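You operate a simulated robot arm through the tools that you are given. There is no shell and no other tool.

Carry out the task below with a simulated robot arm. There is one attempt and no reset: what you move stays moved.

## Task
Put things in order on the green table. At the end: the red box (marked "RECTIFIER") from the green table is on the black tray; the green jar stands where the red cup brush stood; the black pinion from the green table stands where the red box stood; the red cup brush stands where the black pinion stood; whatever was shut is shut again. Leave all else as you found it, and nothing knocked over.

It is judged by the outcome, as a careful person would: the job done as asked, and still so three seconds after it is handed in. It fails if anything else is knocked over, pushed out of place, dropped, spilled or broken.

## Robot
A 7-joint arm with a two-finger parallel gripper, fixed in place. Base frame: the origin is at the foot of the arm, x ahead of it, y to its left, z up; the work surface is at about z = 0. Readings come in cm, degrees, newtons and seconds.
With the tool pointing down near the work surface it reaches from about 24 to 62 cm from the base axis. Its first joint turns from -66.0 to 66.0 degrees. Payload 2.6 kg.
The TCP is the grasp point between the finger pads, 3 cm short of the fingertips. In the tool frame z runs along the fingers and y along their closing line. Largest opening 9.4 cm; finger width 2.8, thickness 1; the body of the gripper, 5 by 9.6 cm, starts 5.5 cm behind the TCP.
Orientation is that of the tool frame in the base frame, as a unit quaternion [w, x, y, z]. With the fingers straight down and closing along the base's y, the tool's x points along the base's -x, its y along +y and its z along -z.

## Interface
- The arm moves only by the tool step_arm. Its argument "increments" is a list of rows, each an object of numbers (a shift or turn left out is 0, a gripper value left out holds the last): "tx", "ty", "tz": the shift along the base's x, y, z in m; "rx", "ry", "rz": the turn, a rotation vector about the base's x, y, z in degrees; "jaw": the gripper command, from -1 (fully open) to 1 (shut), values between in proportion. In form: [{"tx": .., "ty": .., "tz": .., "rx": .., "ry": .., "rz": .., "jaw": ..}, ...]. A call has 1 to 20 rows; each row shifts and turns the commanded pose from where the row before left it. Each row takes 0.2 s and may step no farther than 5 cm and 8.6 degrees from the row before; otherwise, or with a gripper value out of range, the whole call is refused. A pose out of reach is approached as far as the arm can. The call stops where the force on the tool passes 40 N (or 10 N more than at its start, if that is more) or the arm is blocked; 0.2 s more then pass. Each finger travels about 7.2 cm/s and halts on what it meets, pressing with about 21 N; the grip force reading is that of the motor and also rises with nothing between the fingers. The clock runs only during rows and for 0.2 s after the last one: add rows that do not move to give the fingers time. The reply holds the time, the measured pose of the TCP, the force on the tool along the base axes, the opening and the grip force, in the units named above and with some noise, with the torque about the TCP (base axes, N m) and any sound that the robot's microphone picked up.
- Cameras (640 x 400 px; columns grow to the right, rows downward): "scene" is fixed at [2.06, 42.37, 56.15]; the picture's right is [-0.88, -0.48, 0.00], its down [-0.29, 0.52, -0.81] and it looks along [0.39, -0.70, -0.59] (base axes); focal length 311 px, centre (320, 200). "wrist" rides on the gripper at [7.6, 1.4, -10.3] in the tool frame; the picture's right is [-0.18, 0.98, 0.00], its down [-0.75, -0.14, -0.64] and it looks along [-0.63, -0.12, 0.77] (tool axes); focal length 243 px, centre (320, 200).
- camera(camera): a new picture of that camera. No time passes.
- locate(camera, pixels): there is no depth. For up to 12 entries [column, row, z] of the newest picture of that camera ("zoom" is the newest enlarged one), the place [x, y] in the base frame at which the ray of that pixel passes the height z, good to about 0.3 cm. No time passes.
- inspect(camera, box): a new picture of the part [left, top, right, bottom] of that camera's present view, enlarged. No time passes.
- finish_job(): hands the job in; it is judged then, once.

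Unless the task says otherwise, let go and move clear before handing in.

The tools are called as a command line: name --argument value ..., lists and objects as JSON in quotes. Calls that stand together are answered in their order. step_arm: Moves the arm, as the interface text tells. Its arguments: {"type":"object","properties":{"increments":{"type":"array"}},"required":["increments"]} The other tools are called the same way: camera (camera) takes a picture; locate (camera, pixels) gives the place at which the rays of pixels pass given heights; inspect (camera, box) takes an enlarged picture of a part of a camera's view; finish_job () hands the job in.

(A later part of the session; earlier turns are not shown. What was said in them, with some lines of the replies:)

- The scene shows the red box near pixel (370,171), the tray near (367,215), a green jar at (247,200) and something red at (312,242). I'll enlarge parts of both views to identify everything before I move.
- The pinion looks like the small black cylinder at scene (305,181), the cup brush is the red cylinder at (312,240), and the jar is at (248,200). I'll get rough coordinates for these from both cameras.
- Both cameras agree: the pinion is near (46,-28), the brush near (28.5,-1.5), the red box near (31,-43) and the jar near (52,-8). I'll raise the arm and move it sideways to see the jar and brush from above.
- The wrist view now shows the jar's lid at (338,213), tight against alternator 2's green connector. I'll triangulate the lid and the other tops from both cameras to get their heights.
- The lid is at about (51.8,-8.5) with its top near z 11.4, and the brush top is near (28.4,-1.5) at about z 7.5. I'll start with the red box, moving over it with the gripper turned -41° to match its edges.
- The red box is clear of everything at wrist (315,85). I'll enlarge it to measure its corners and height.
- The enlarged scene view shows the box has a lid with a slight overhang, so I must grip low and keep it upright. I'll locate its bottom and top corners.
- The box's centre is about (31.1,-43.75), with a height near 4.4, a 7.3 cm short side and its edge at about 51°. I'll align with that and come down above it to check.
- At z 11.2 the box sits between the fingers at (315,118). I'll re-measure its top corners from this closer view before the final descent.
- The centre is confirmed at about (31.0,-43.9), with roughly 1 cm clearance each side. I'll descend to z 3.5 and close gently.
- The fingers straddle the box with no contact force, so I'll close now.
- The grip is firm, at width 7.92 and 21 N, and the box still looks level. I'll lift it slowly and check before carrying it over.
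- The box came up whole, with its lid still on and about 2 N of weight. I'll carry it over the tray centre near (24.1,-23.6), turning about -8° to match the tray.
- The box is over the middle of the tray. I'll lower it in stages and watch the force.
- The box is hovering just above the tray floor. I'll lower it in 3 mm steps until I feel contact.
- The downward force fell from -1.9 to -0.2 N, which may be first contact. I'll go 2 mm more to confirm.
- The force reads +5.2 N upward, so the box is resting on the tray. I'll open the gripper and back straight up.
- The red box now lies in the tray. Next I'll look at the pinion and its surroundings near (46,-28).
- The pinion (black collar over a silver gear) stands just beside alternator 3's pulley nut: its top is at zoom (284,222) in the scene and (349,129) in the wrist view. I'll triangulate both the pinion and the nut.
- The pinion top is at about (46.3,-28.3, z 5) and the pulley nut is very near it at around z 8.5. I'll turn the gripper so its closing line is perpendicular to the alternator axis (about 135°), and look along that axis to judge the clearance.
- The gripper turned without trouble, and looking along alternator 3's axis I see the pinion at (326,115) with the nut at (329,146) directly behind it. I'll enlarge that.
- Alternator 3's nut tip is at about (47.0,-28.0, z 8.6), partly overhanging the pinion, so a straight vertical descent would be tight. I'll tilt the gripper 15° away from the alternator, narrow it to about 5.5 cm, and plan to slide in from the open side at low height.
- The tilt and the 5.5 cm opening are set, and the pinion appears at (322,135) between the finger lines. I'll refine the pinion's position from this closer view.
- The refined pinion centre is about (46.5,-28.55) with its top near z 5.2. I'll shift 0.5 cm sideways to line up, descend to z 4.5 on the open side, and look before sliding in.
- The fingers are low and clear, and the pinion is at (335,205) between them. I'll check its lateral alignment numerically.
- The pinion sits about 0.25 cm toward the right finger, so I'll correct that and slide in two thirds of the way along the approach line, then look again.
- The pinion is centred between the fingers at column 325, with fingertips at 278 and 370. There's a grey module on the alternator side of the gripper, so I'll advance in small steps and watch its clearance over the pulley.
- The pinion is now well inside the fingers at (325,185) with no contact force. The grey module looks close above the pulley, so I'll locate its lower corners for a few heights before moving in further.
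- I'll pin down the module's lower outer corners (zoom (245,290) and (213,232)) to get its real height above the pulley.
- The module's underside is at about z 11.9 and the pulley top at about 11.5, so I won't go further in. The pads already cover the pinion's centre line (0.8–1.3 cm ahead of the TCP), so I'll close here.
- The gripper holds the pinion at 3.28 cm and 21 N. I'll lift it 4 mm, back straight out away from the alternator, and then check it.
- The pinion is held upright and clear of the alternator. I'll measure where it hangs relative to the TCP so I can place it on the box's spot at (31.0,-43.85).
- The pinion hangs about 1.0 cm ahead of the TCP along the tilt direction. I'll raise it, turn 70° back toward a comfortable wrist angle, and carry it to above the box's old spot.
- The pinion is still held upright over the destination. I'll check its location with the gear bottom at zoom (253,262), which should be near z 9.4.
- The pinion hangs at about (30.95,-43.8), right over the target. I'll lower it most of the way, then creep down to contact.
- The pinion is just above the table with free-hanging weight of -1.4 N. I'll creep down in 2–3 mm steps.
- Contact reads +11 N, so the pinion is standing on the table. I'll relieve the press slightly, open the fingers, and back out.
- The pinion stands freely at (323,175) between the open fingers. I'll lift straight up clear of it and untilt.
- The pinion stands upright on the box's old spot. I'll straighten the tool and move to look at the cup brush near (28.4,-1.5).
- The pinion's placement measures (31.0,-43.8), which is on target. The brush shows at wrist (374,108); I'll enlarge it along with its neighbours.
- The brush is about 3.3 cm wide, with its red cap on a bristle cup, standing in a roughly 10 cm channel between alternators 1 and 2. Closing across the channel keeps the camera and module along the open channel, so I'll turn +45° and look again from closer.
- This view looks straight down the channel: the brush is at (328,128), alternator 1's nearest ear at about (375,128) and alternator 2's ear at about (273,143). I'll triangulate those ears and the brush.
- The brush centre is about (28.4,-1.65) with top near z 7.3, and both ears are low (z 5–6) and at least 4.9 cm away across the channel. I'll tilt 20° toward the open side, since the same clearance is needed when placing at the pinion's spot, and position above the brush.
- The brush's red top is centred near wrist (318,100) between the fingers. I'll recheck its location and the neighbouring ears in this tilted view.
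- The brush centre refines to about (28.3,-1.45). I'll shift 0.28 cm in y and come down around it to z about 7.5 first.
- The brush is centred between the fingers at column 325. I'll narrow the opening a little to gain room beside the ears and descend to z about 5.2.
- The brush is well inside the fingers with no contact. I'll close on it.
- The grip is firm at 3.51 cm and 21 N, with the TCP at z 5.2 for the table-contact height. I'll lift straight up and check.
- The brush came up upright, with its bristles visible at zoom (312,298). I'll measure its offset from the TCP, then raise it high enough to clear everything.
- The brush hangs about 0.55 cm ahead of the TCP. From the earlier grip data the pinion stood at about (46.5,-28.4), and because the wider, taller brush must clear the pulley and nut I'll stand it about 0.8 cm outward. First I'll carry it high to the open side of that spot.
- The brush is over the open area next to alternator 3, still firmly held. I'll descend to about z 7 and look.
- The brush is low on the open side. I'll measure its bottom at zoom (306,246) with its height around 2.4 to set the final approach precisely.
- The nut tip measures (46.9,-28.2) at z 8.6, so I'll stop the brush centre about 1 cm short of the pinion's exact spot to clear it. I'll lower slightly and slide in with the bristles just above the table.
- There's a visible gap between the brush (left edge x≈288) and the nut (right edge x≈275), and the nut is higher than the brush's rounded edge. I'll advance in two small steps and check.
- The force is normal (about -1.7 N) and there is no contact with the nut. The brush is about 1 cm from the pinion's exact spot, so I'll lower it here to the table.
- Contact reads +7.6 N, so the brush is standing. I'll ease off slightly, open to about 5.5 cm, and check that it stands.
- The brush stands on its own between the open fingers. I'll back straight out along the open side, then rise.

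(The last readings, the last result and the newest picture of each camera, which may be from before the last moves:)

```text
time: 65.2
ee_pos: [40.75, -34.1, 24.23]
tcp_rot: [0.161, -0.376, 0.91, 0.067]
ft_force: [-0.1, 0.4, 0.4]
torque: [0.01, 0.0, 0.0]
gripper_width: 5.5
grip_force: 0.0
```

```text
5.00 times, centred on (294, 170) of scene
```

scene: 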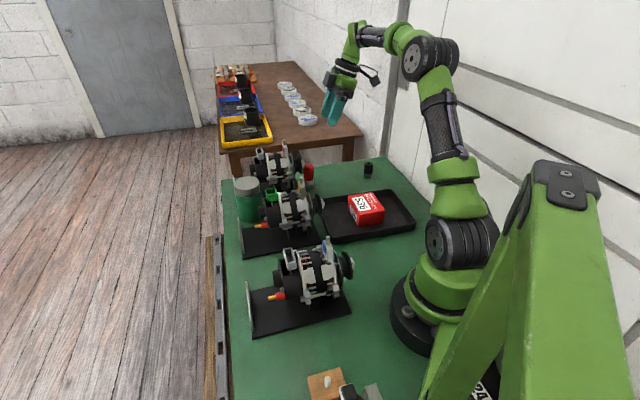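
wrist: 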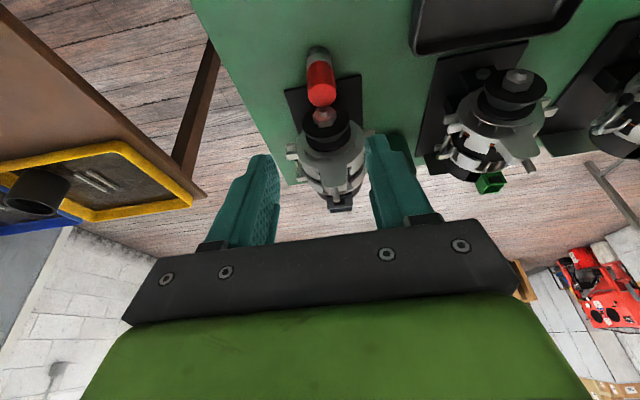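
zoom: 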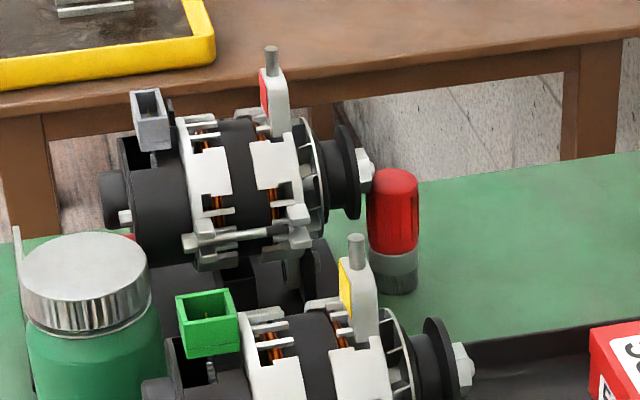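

The brush stands beside the nut with a small gap. Next is the jar: I'll straighten the tool, turn the closing line to about 45° (along the channel where the jar stands), and look at it from above.

step_arm --increments '[{"rx": -4.714, "ry": 4.714, "tz": 0.01}, {"rx": -4.714, "ry": 4.714, "tz": 0.01}, {"rx": -4.714, "ry": 4.714, "tz": 0.01}, {"rz": -8.2, "tx": 0.006, "ty": 0.028}, {"rz": -8.2, "tx": 0.006, "ty": 0.028}, {"rz": -8.2, "tx": 0.006, "ty": 0.028}, {"rz": -8.2, "tx": 0.006, "ty": 0.028}, {"rz": -8.2, "tx": 0.006, "ty": 0.028}, {"rz": -8.2, "tx": 0.006, "ty": 0.028}, {"rz": -8.2, "tx": 0.006, "ty": 0.028}, {"rz": -8.2, "tx": 0.006, "ty": 0.028}, {"rz": -8.2, "tx": 0.006, "ty": 0.028}, {"rz": -8.2, "tx": 0.006, "ty": 0.028}, {"rz": -8.2, "tx": 0.006, "ty": 0.028}, {}, {}]'

camera --camera "wrist"

camera --camera "scene"

```text
time: 68.6
ee_pos: [47.54, -3.28, 27.12]
tcp_rot: [0.0, 0.386, 0.923, 0.0]
ft_force: [0.0, 0.5, 0.3]
torque: [0.01, -0.04, -0.01]
gripper_width: 5.49
grip_force: 0.0
```

```text
taken
```

wrist: 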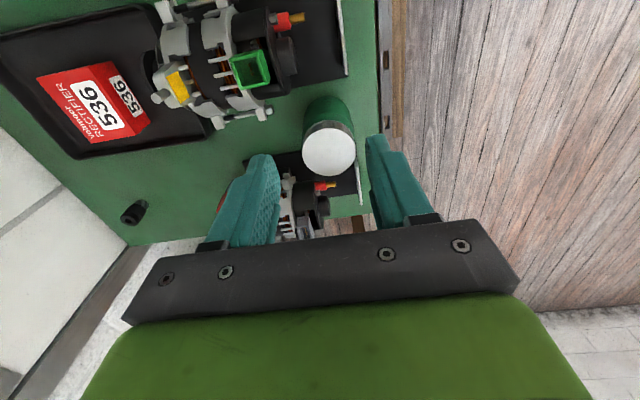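

```text
taken
```

scene: 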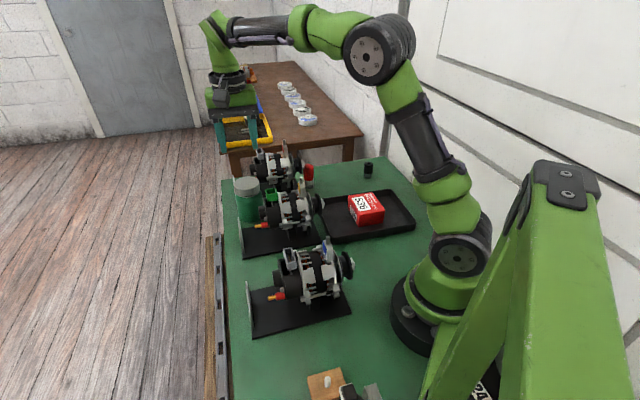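

The jar's lid is at (329,150), with alternator 2 above it and alternator 3 below it in this view. I'll enlarge and measure the free space around it.

inspect --camera "wrist" --box '[220, 70, 412, 190]'

inspect --camera "scene" --box '[220, 150, 316, 210]'

locate --camera "wrist" --pixels '[[329, 151, 11], [329, 151, 11.5], [302, 152, 11.3], [356, 148, 11.3], [330, 127, 11.3], [329, 174, 11.3], [328, 98, 0], [270, 110, 6], [268, 70, 10], [290, 190, 10], [245, 160, 0], [348, 203, 0]]'

```text
3.33 times, centred on (316, 130) of wrist
```

zoom: 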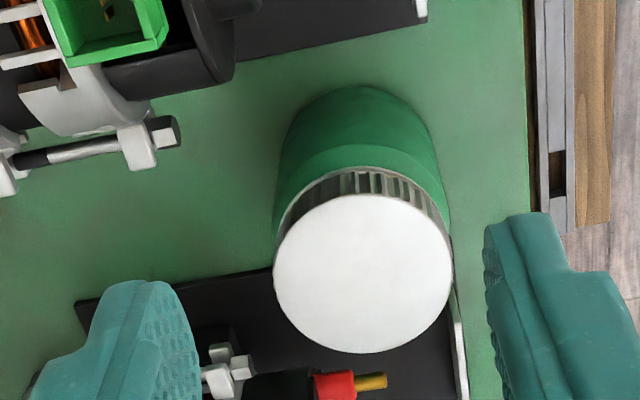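

```text
6.67 times, centred on (268, 180) of scene
```

zoom: 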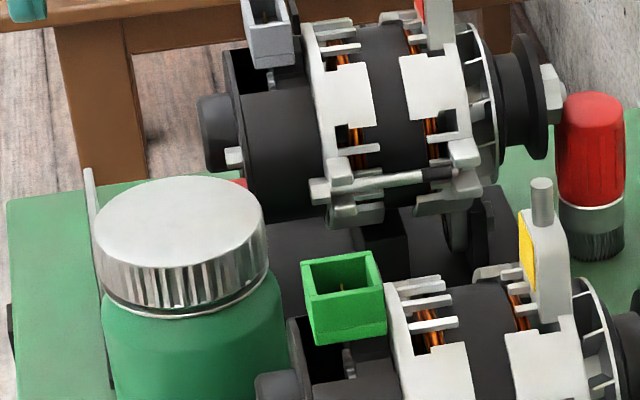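

```text
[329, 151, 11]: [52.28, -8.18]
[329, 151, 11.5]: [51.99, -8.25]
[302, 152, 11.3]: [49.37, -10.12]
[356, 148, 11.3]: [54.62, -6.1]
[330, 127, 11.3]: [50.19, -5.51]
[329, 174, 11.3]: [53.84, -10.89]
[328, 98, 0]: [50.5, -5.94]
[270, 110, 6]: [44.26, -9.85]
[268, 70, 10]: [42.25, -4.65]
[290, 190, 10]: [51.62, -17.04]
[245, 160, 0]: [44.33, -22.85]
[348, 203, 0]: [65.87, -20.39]
```

The jar's lid is at about (52.1,-8.3), roughly 6.5 cm wide with a slightly wider body, so the fingers can straddle it along the 45° channel. I'll check heights of nearby posts and connectors, and the free space for the fingers.

inspect --camera "wrist" --box '[140, 40, 300, 140]'

locate --camera "scene" --pixels '[[301.1, 177.5, 13], [301.1, 177.5, 14], [301.1, 177.5, 15], [301.1, 177.5, 16], [327.7, 236, 13], [327.7, 236, 14], [327.7, 236, 15], [327.7, 236, 16]]'

locate --camera "wrist" --pixels '[[383, 115, 0], [383, 115, 5], [356, 160, 0], [356, 160, 5], [290, 87, 0], [347, 76, 0], [287, 182, 5], [252, 68, 11], [252, 68, 13], [262, 115, 5]]'

```text
4.00 times, centred on (220, 90) of wrist
```

zoom: 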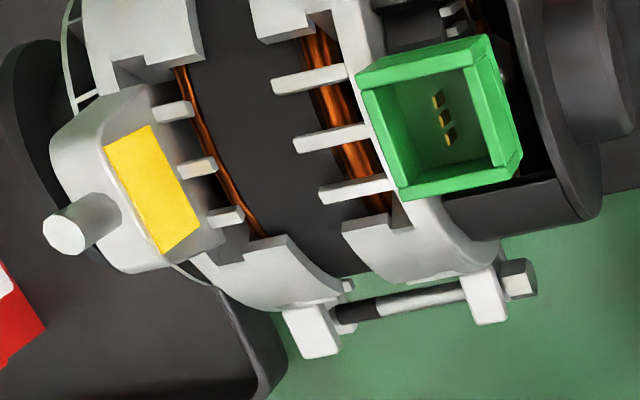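

```text
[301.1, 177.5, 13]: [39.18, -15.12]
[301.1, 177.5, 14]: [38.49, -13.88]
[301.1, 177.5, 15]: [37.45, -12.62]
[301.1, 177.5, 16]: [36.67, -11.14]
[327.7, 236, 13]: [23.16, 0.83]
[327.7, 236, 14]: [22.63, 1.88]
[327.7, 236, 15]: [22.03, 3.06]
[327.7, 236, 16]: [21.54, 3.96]
```

```text
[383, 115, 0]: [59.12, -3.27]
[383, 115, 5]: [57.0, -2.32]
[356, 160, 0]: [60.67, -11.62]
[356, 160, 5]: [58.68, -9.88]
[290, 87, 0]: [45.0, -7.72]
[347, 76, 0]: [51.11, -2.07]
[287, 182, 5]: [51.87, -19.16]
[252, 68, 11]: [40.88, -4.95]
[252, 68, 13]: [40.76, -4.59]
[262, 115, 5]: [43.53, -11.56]
```

I'll triangulate alternator 2's post top from wrist pixel (156,99) against the scene ray.

locate --camera "wrist" --pixels '[[156.3, 98.8, 13], [156.3, 98.8, 14], [156.3, 98.8, 15], [156.3, 98.8, 16], [156.3, 98.8, 17], [252, 68, 9], [268, 88, 12]]'

```text
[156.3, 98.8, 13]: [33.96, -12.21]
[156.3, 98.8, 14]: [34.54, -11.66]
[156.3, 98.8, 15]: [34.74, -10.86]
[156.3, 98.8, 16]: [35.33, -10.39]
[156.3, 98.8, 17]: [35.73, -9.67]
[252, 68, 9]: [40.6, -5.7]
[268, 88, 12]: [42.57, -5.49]
```

Posts rise to about z 17, so the jar must be carried high. I'll open fully, centre over the jar at (52.0,-8.3) and stop with the fingertips just above the lid to verify.

step_arm --increments '[{"tx": 0.015, "ty": -0.017, "jaw": -1}, {"tx": 0.015, "ty": -0.017}, {"tx": 0.0146, "ty": -0.0162}, {"tz": -0.03}, {"tz": -0.04}, {"tz": -0.04}, {}, {}]'

camera --camera "wrist"

camera --camera "scene"

inspect --camera "scene" --box '[200, 130, 328, 210]'

```text
time: 70.4
ee_pos: [52.0, -8.36, 16.32]
tcp_rot: [-0.001, 0.385, 0.923, -0.001]
ft_force: [-0.2, -0.8, -0.7]
torque: [0.0, 0.03, 0.0]
gripper_width: 9.4
grip_force: 0.1
```

```text
taken
```

wrist: 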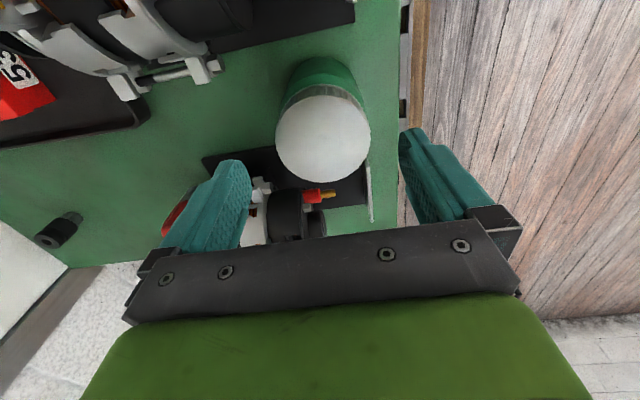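

```text
taken
```

scene: 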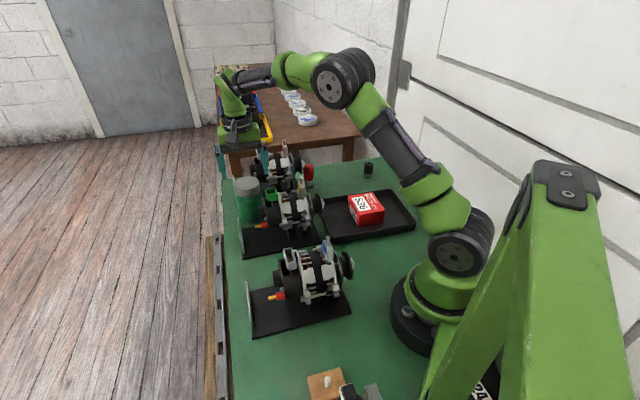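

```text
5.00 times, centred on (264, 170) of scene
```

zoom: 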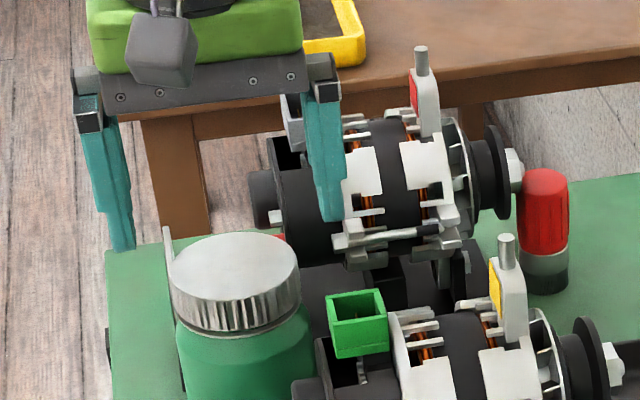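

The fingers are above and on either side of the lid, centred at about (323,138). I'll confirm the lid's centre from here.

locate --camera "wrist" --pixels '[[323, 138, 11.3], [276, 140, 11.3], [370, 136, 11.3], [323, 95, 11.3], [323, 182, 11.3], [282, 100, 6], [363, 95, 6]]'

inspect --camera "wrist" --box '[230, 50, 422, 170]'

```text
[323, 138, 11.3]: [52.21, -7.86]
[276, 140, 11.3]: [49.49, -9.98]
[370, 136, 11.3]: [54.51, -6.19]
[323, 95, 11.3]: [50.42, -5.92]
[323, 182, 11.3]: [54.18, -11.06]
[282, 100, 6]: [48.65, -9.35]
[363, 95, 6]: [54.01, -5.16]
```

```text
3.33 times, centred on (326, 110) of wrist
```

zoom: 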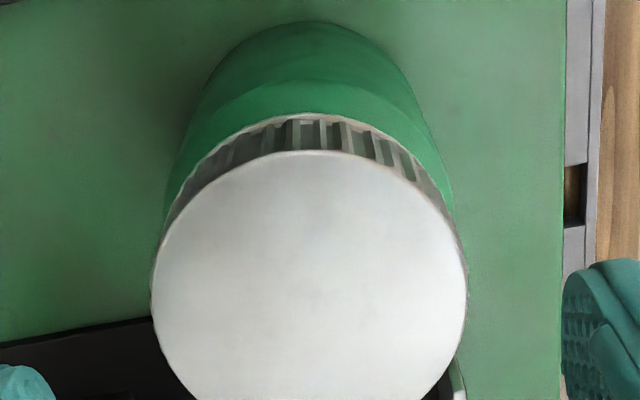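

The lid centre is at about (52.1,-8.3), within 2 mm of the TCP, with about 1.3 cm clearance each side. I'll descend to z about 7.3.

step_arm --increments '[{"tx": 0.001, "tz": -0.02}, {"tz": -0.025}, {"tz": -0.025}, {"tz": -0.02}, {}, {}]'

camera --camera "wrist"

inspect --camera "scene" --box '[200, 145, 328, 225]'

```text
time: 71.8
ee_pos: [52.25, -8.26, 6.94]
tcp_rot: [0.0, 0.385, 0.923, -0.001]
ft_force: [-0.5, 0.6, 0.0]
torque: [0.0, -0.01, 0.02]
gripper_width: 9.39
grip_force: 0.0
```

```text
taken
```

wrist: 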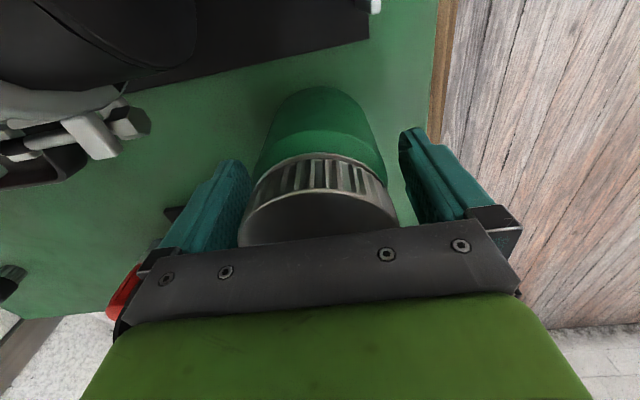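

```text
5.00 times, centred on (264, 185) of scene
```

zoom: 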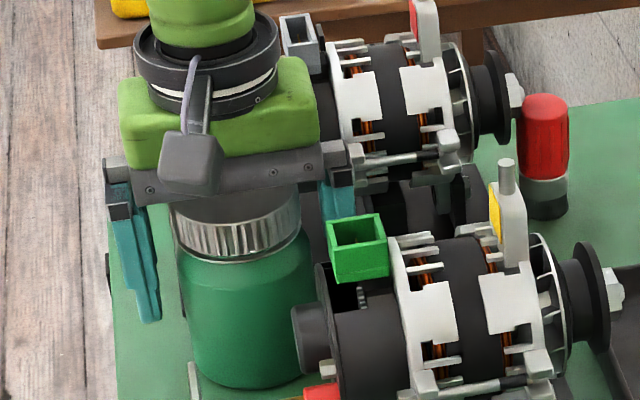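

The fingers straddle the jar with the palm about 1 cm above the lid and no contact. I'll close gradually.

step_arm --increments '[{"jaw": -0.6}, {"jaw": -0.45}, {"jaw": -0.2}, {"jaw": 1}, {}, {}]'

camera --camera "wrist"

```text
time: 73.2
ee_pos: [52.12, -8.23, 7.14]
tcp_rot: [0.0, 0.386, 0.923, -0.001]
ft_force: [-0.9, -1.0, -0.1]
torque: [-0.02, 0.0, -0.01]
gripper_width: 7.18
grip_force: 21.2
```

```text
taken
```

wrist: 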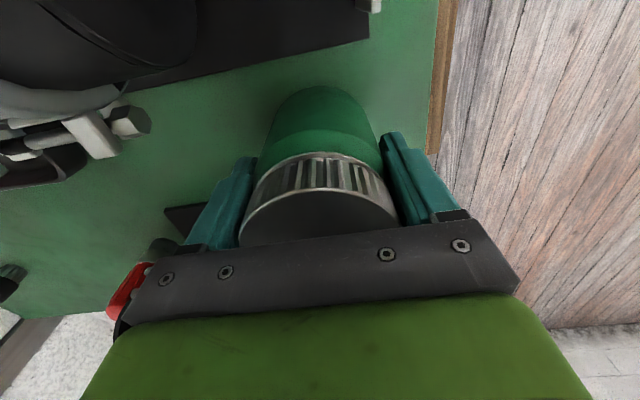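

The jar is gripped at 7.18 cm and 21 N, with contact height z about 7.1. I'll lift it a little and check the weight and whether the lid and body stay together.

step_arm --increments '[{"tz": 0.005}, {"tz": 0.01}, {"tz": 0.015}, {}, {}]'

inspect --camera "scene" --box '[200, 145, 328, 225]'

camera --camera "wrist"

```text
time: 74.4
ee_pos: [52.16, -8.4, 10.09]
tcp_rot: [0.0, 0.385, 0.923, -0.001]
ft_force: [-0.2, 0.3, -4.0]
torque: [-0.02, 0.02, -0.02]
gripper_width: 7.21
grip_force: 20.9
```

```text
5.00 times, centred on (264, 185) of scene
```

zoom: 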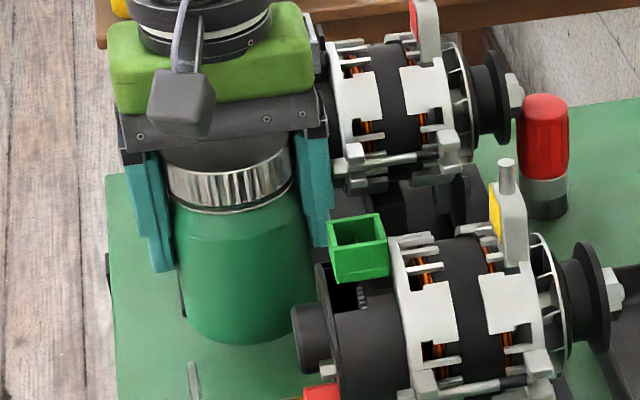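

```text
taken
```

wrist: 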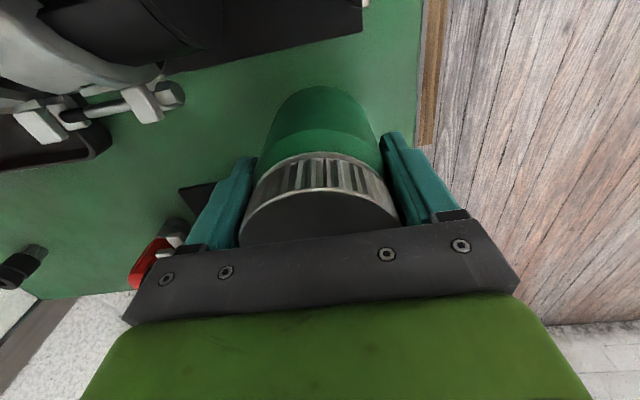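

The jar is up intact, weighing about 4 N. I'll raise it well above the posts, carry it to over the brush's old spot at (28.4,-1.5), and turn -10° so the camera clears alternator 1's post.

step_arm --increments '[{"tz": 0.04}, {"tz": 0.045}, {"tz": 0.045}, {"tz": 0.045}, {"tx": -0.0238, "ty": 0.0069, "rz": -2.5}, {"tx": -0.0238, "ty": 0.0069, "rz": -2.5}, {"tx": -0.0238, "ty": 0.0069, "rz": -2.5}, {"tx": -0.0238, "ty": 0.0069, "rz": -2.5}, {"tx": -0.0238, "ty": 0.0069}, {"tx": -0.0238, "ty": 0.0069}, {"tx": -0.0238, "ty": 0.0069}, {"tx": -0.0238, "ty": 0.0069}, {"tx": -0.0238, "ty": 0.0069}, {"tx": -0.0238, "ty": 0.0069}, {}, {}]'

camera --camera "wrist"

camera --camera "scene"

```text
time: 77.8
ee_pos: [28.23, -1.42, 27.87]
tcp_rot: [0.0, 0.465, 0.885, -0.001]
ft_force: [0.1, -0.1, -4.8]
torque: [0.01, 0.0, 0.0]
gripper_width: 7.22
grip_force: 20.6
```

```text
taken
```

wrist: 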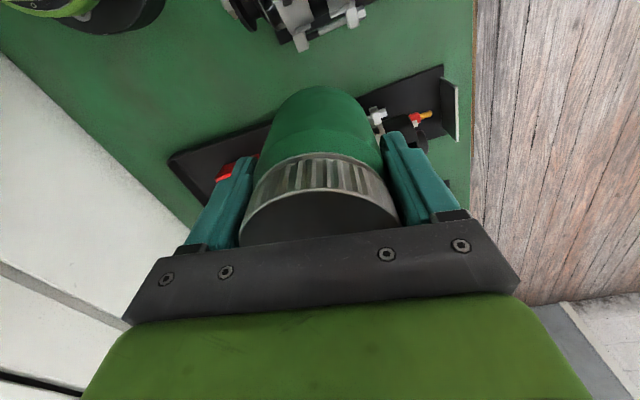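

```text
taken
```

scene: 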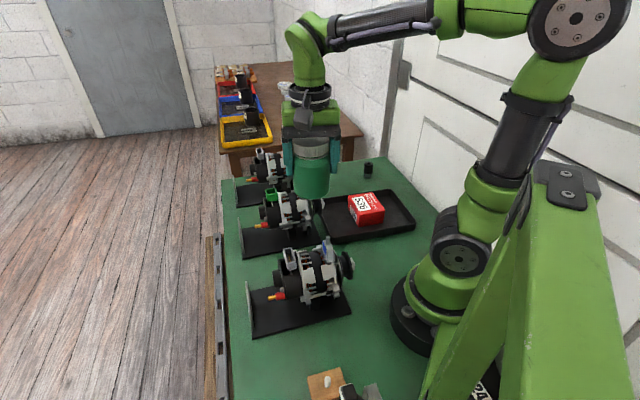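

The jar is above the brush's spot. I'll nudge it 0.35 cm toward the channel's middle and lower it in stages, checking the gaps to both alternators.

step_arm --increments '[{"tx": 0.0025, "ty": -0.0025}, {"tz": -0.03}, {"tz": -0.03}, {"tz": -0.03}, {}, {}]'

inspect --camera "scene" --box '[250, 170, 378, 250]'

camera --camera "wrist"

```text
time: 79.2
ee_pos: [28.52, -1.76, 18.89]
tcp_rot: [-0.001, 0.465, 0.885, 0.0]
ft_force: [0.3, -0.6, -3.7]
torque: [0.02, 0.02, 0.0]
gripper_width: 7.23
grip_force: 20.8
```

```text
5.00 times, centred on (314, 210) of scene
```

zoom: 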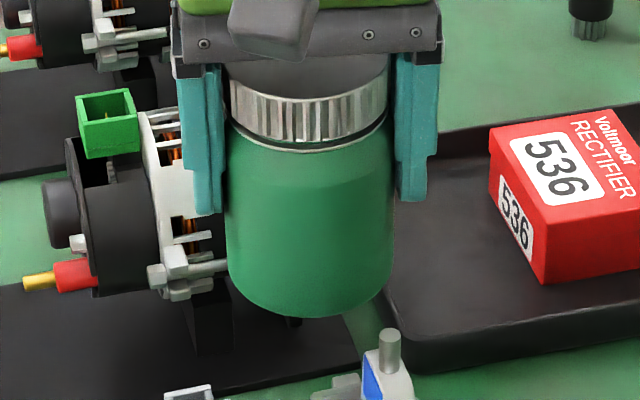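

```text
taken
```

wrist: 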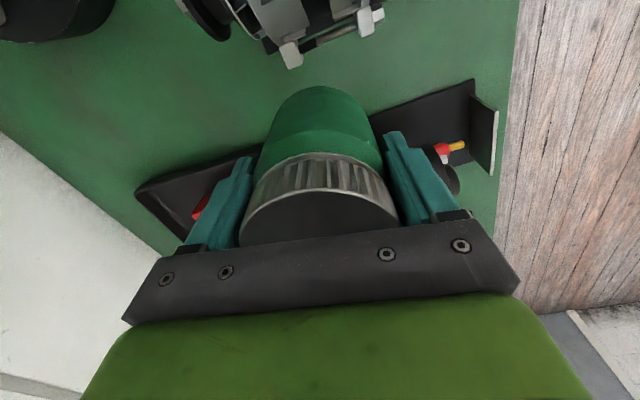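

The jar's bottom is at about z 11.8. I'll verify its position and the distance to alternator 1's ear at wrist (291,55).

locate --camera "zoom" --pixels '[[310, 280, 11.8], [310, 85, 23]]'

locate --camera "wrist" --pixels '[[291, 62, 4], [291, 62, 6], [376, 18, 4], [376, 18, 6], [318, 90, 11.8]]'

inspect --camera "wrist" --box '[170, 0, 410, 150]'

```text
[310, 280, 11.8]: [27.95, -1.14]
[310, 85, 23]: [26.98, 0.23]
```

```text
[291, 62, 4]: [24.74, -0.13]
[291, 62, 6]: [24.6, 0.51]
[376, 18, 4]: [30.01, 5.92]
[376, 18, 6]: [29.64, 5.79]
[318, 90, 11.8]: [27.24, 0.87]
```

```text
2.67 times, centred on (290, 75) of wrist
```

zoom: 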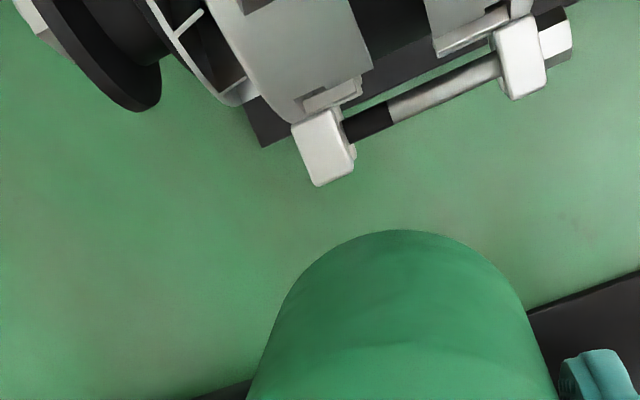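

Matching the ear in two wrist views puts its tip at about (24.9,0.6, z 9), leaving only about 0.6 cm to the jar on that side. I'll shift the jar 0.3 cm toward the other side to even the gaps, and lower to just above ear height.

step_arm --increments '[{"tx": 0.002, "ty": -0.002}, {"tz": -0.015}, {}, {}]'

camera --camera "wrist"

inspect --camera "wrist" --box '[170, 0, 410, 150]'

inspect --camera "scene" --box '[250, 180, 378, 260]'

```text
time: 80.2
ee_pos: [28.61, -1.92, 17.24]
tcp_rot: [-0.002, 0.465, 0.885, -0.001]
ft_force: [-0.1, -0.2, -4.4]
torque: [0.01, 0.02, -0.01]
gripper_width: 7.2
grip_force: 20.3
```

```text
taken
```

wrist: 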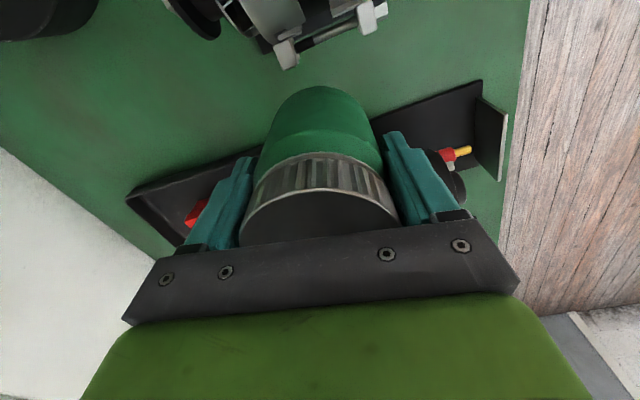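

```text
2.67 times, centred on (290, 75) of wrist
```

zoom: 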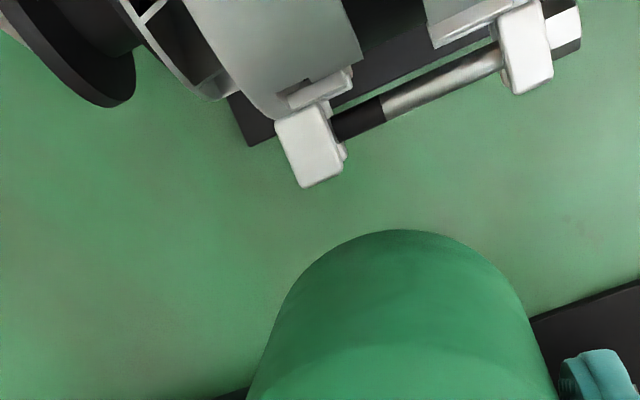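

```text
5.00 times, centred on (314, 220) of scene
```

zoom: 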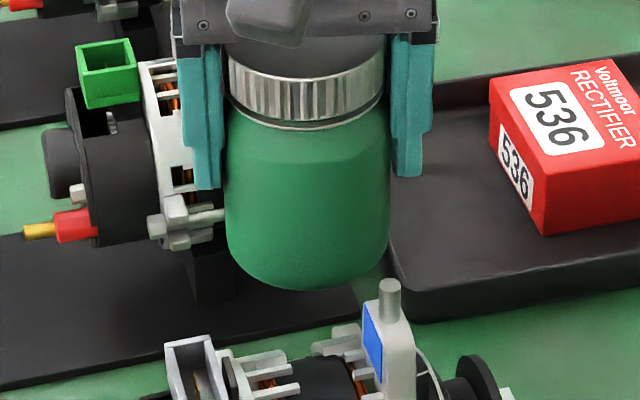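

The jar is centred with visible gaps on both sides. I'll lower it past ear height to about z 12 and check the force and view.

step_arm --increments '[{"tz": -0.015}, {"tz": -0.015}, {"tz": -0.02}, {}, {}]'

inspect --camera "wrist" --box '[170, 0, 410, 150]'

inspect --camera "scene" --box '[250, 190, 378, 270]'

```text
time: 81.4
ee_pos: [28.73, -1.99, 12.25]
tcp_rot: [-0.001, 0.465, 0.885, -0.001]
ft_force: [-0.1, 0.3, -5.2]
torque: [0.0, 0.0, 0.02]
gripper_width: 7.2
grip_force: 20.7
```

```text
2.67 times, centred on (290, 75) of wrist
```

zoom: 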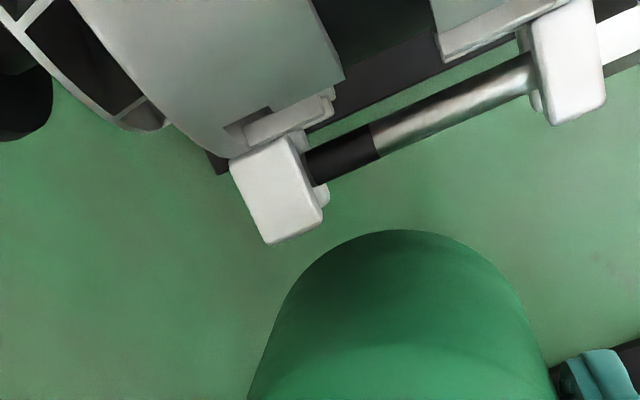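

```text
5.00 times, centred on (314, 230) of scene
```

zoom: 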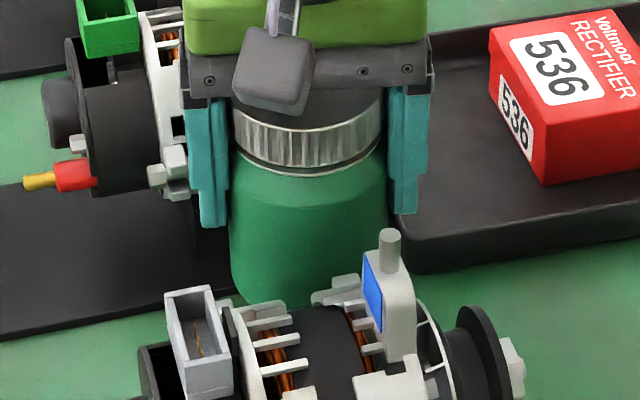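

The ear tip recomputes to about (24.8,0.5), leaving roughly 1 cm of gap to the jar. I'll continue down to just above the table.

step_arm --increments '[{"tz": -0.015}, {"tz": -0.015}, {"tz": -0.014}, {}, {}]'

inspect --camera "scene" --box '[250, 190, 378, 270]'

camera --camera "wrist"

```text
time: 82.6
ee_pos: [28.79, -1.87, 7.8]
tcp_rot: [0.0, 0.464, 0.886, -0.001]
ft_force: [0.1, -0.3, -4.7]
torque: [0.0, 0.03, 0.0]
gripper_width: 7.19
grip_force: 20.3
```

```text
5.00 times, centred on (314, 230) of scene
```

zoom: 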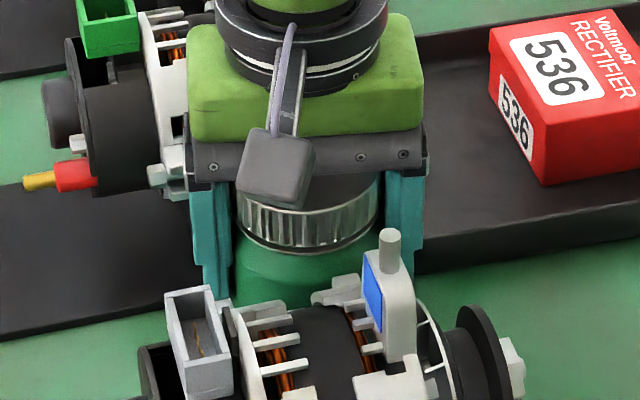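

```text
taken
```

wrist: 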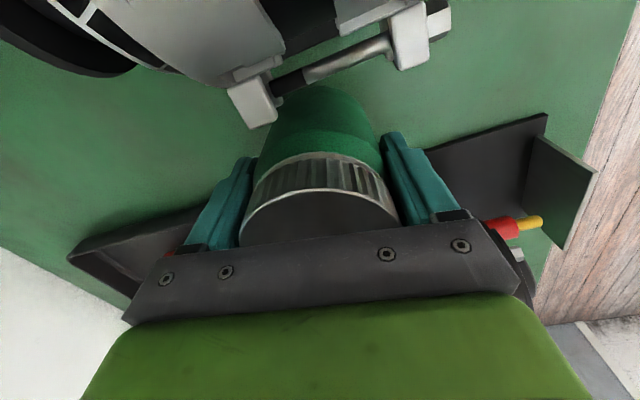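

The jar is about 6 mm above the table, still hanging freely at -4.7 N. I'll creep down to contact.

step_arm --increments '[{"tz": -0.003}, {"tz": -0.002}, {}, {}]'

```text
time: 83.6
ee_pos: [28.74, -1.84, 7.39]
tcp_rot: [-0.001, 0.465, 0.885, 0.0]
ft_force: [0.8, 0.4, -3.8]
torque: [-0.01, 0.01, 0.03]
gripper_width: 7.19
grip_force: 21.0
```

step_arm --increments '[{"tz": -0.0015}, {}, {}]'

```text
time: 84.4
ee_pos: [28.77, -1.79, 7.22]
tcp_rot: [0.0, 0.464, 0.886, -0.001]
ft_force: [0.8, -0.3, -4.7]
torque: [0.03, 0.0, 0.02]
gripper_width: 7.21
grip_force: 21.4
```

step_arm --increments '[{"tz": -0.0015}, {}, {}]'

```text
time: 85.2
ee_pos: [28.73, -1.89, 7.01]
tcp_rot: [0.0, 0.465, 0.886, 0.0]
ft_force: [-6.8, -3.7, 16.2]
torque: [-0.17, -0.08, -0.03]
gripper_width: 7.2
grip_force: 21.2
```

Contact is clear at +16 N. I'll back off 1 mm to unload, then open slowly.

step_arm --increments '[{"tz": 0.001}, {}, {}]'

```text
time: 86.0
ee_pos: [28.87, -1.85, 7.14]
tcp_rot: [-0.001, 0.464, 0.886, -0.001]
ft_force: [0.8, -0.3, -4.2]
torque: [0.01, 0.0, -0.02]
gripper_width: 7.17
grip_force: 20.6
```

The jar is hanging again, under 1 mm up. I'll lower half a millimetre and release.

step_arm --increments '[{"tz": -0.0006}, {}, {"jaw": -0.6}, {"jaw": -0.75}, {"jaw": -0.9}, {}, {}]'

camera --camera "wrist"

inspect --camera "scene" --box '[250, 190, 378, 270]'

```text
time: 87.6
ee_pos: [28.79, -1.84, 7.04]
tcp_rot: [0.0, 0.464, 0.886, -0.001]
ft_force: [0.3, -0.1, 0.0]
torque: [0.0, 0.04, -0.02]
gripper_width: 8.91
grip_force: 0.1
```

```text
taken
```

wrist: 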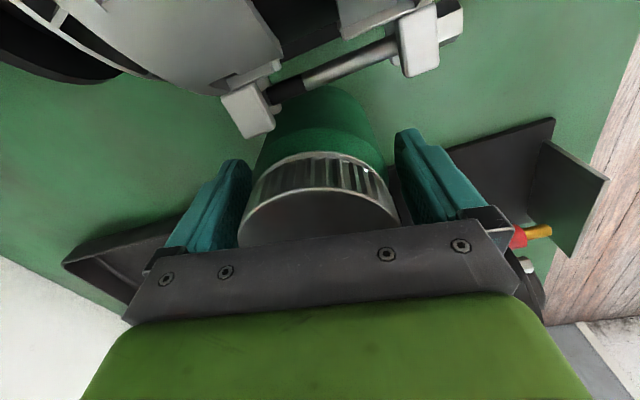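

```text
5.00 times, centred on (314, 230) of scene
```

zoom: 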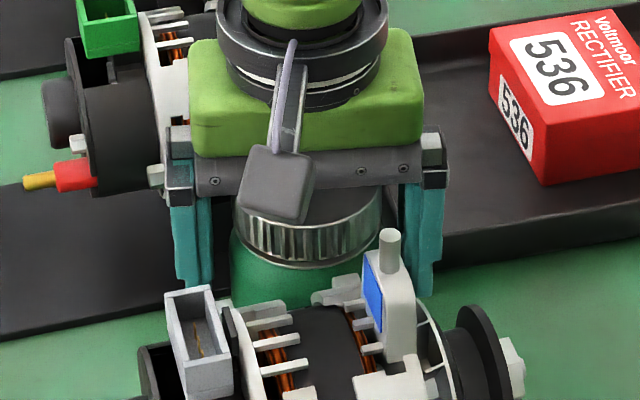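

The jar stands free between the open fingers. I'll rise straight up and check everything.

step_arm --increments '[{"tz": 0.01}, {"tz": 0.02}, {"tz": 0.03}, {"tz": 0.04}, {"tz": 0.05}, {"tz": 0.05}, {}, {}]'

camera --camera "wrist"

camera --camera "scene"

```text
time: 89.4
ee_pos: [28.86, -2.04, 27.21]
tcp_rot: [0.0, 0.465, 0.886, -0.001]
ft_force: [-0.4, 0.0, 0.7]
torque: [0.01, -0.02, 0.01]
gripper_width: 8.95
grip_force: 0.0
```

```text
taken
```

wrist: 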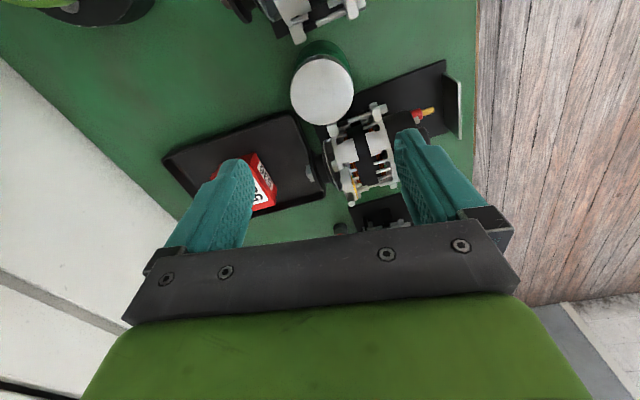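

```text
taken
```

scene: 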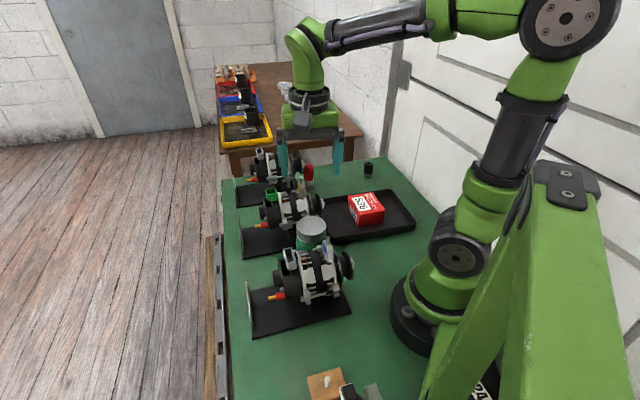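

The jar stands in the brush's old place. I'll move the arm back to near its starting position and inspect the whole table once more.

step_arm --increments '[{"ty": -0.04, "tz": 0.02, "rz": 8}, {"ty": -0.04, "tz": 0.02, "rz": 8}, {"ty": -0.04, "rz": 8}, {"ty": -0.04, "rz": 8}, {"ty": -0.02, "rz": 8}, {"rz": 8}, {}, {}]'

camera --camera "wrist"

inspect --camera "scene" --box '[220, 130, 420, 255]'

inspect --camera "scene" --box '[220, 200, 380, 300]'

inspect --camera "scene" --box '[270, 140, 350, 190]'

```text
time: 91.2
ee_pos: [28.74, -19.84, 31.09]
tcp_rot: [0.0, 0.063, 0.998, -0.001]
ft_force: [-0.5, -0.1, 0.2]
torque: [-0.01, -0.01, 0.03]
gripper_width: 8.94
grip_force: 0.1
```

```text
taken
```

wrist: 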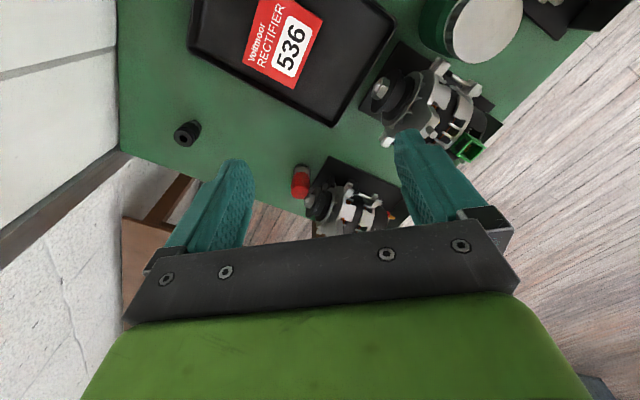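

```text
3.20 times, centred on (320, 192) of scene
```

zoom: 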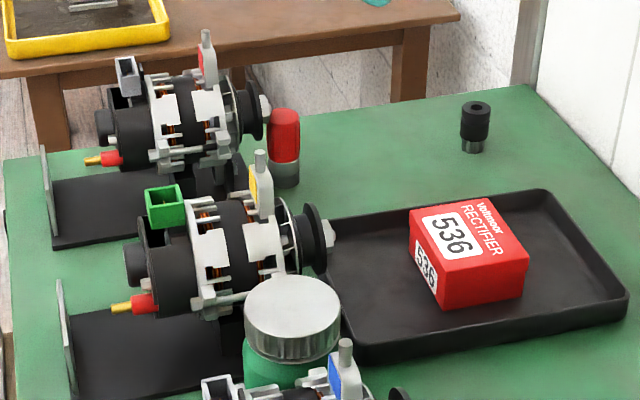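

```text
4.00 times, centred on (300, 250) of scene
```

zoom: 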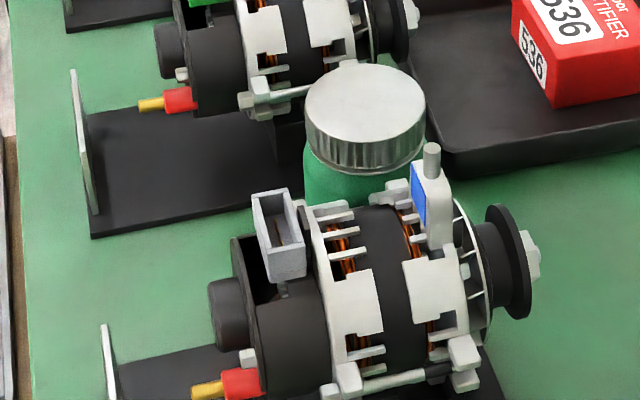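

```text
8.00 times, centred on (310, 165) of scene
```

zoom: 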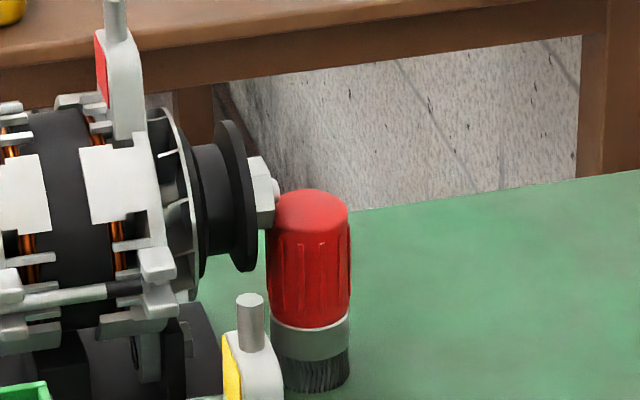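

All four items are where they should be, and the alternators and tray match the first picture (nut still at zoom (328,232)). I'll check the brush and jar base positions once before handing in.

locate --camera "zoom" --pixels '[[311, 368, 0], [311, 210, 7.3]]'

locate --camera "scene" --pixels '[[311.3, 228.5, 11.3], [368.5, 176.5, 0]]'

locate --camera "wrist" --pixels '[[299, 190, 6.5], [485, 30, 11.3], [300, 172, 0]]'

```text
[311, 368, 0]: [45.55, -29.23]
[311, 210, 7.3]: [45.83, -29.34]
```

```text
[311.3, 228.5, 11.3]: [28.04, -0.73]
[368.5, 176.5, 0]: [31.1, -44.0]
```

```text
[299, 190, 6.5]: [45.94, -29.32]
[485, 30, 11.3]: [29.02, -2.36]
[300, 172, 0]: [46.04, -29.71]
```

The brush is about 1.1 cm from the pinion's exact spot, as far in as the pulley nut safely allows. The jar is about 0.5 cm from the brush's spot and the pinion is on the box's spot. The red box is in the tray with its lid on, the jar is closed, nothing else has moved and the arm is clear, so I'm handing in.

finish_job

```text
The job is handed in.
```

The job is handed in, and all four items are upright and in place:

- **Red box:** it lies near the middle of the black tray with its lid still on.
- **Black pinion:** it stands where the red box was, within about 2 mm.
- **Red cup brush:** it stands about 1.1 cm from the pinion's exact spot. The brush is wider and taller than the pinion, so I stopped it just short of the pulley nut that overhangs that spot.
- **Green jar:** it stands about 0.5 cm from the brush's old spot, shifted slightly to keep clear of the alternators on both sides. Its lid stayed shut.

Nothing had to be opened. The final pictures show the alternators and tray where they were, with nothing knocked over, and the arm is clear of the table.
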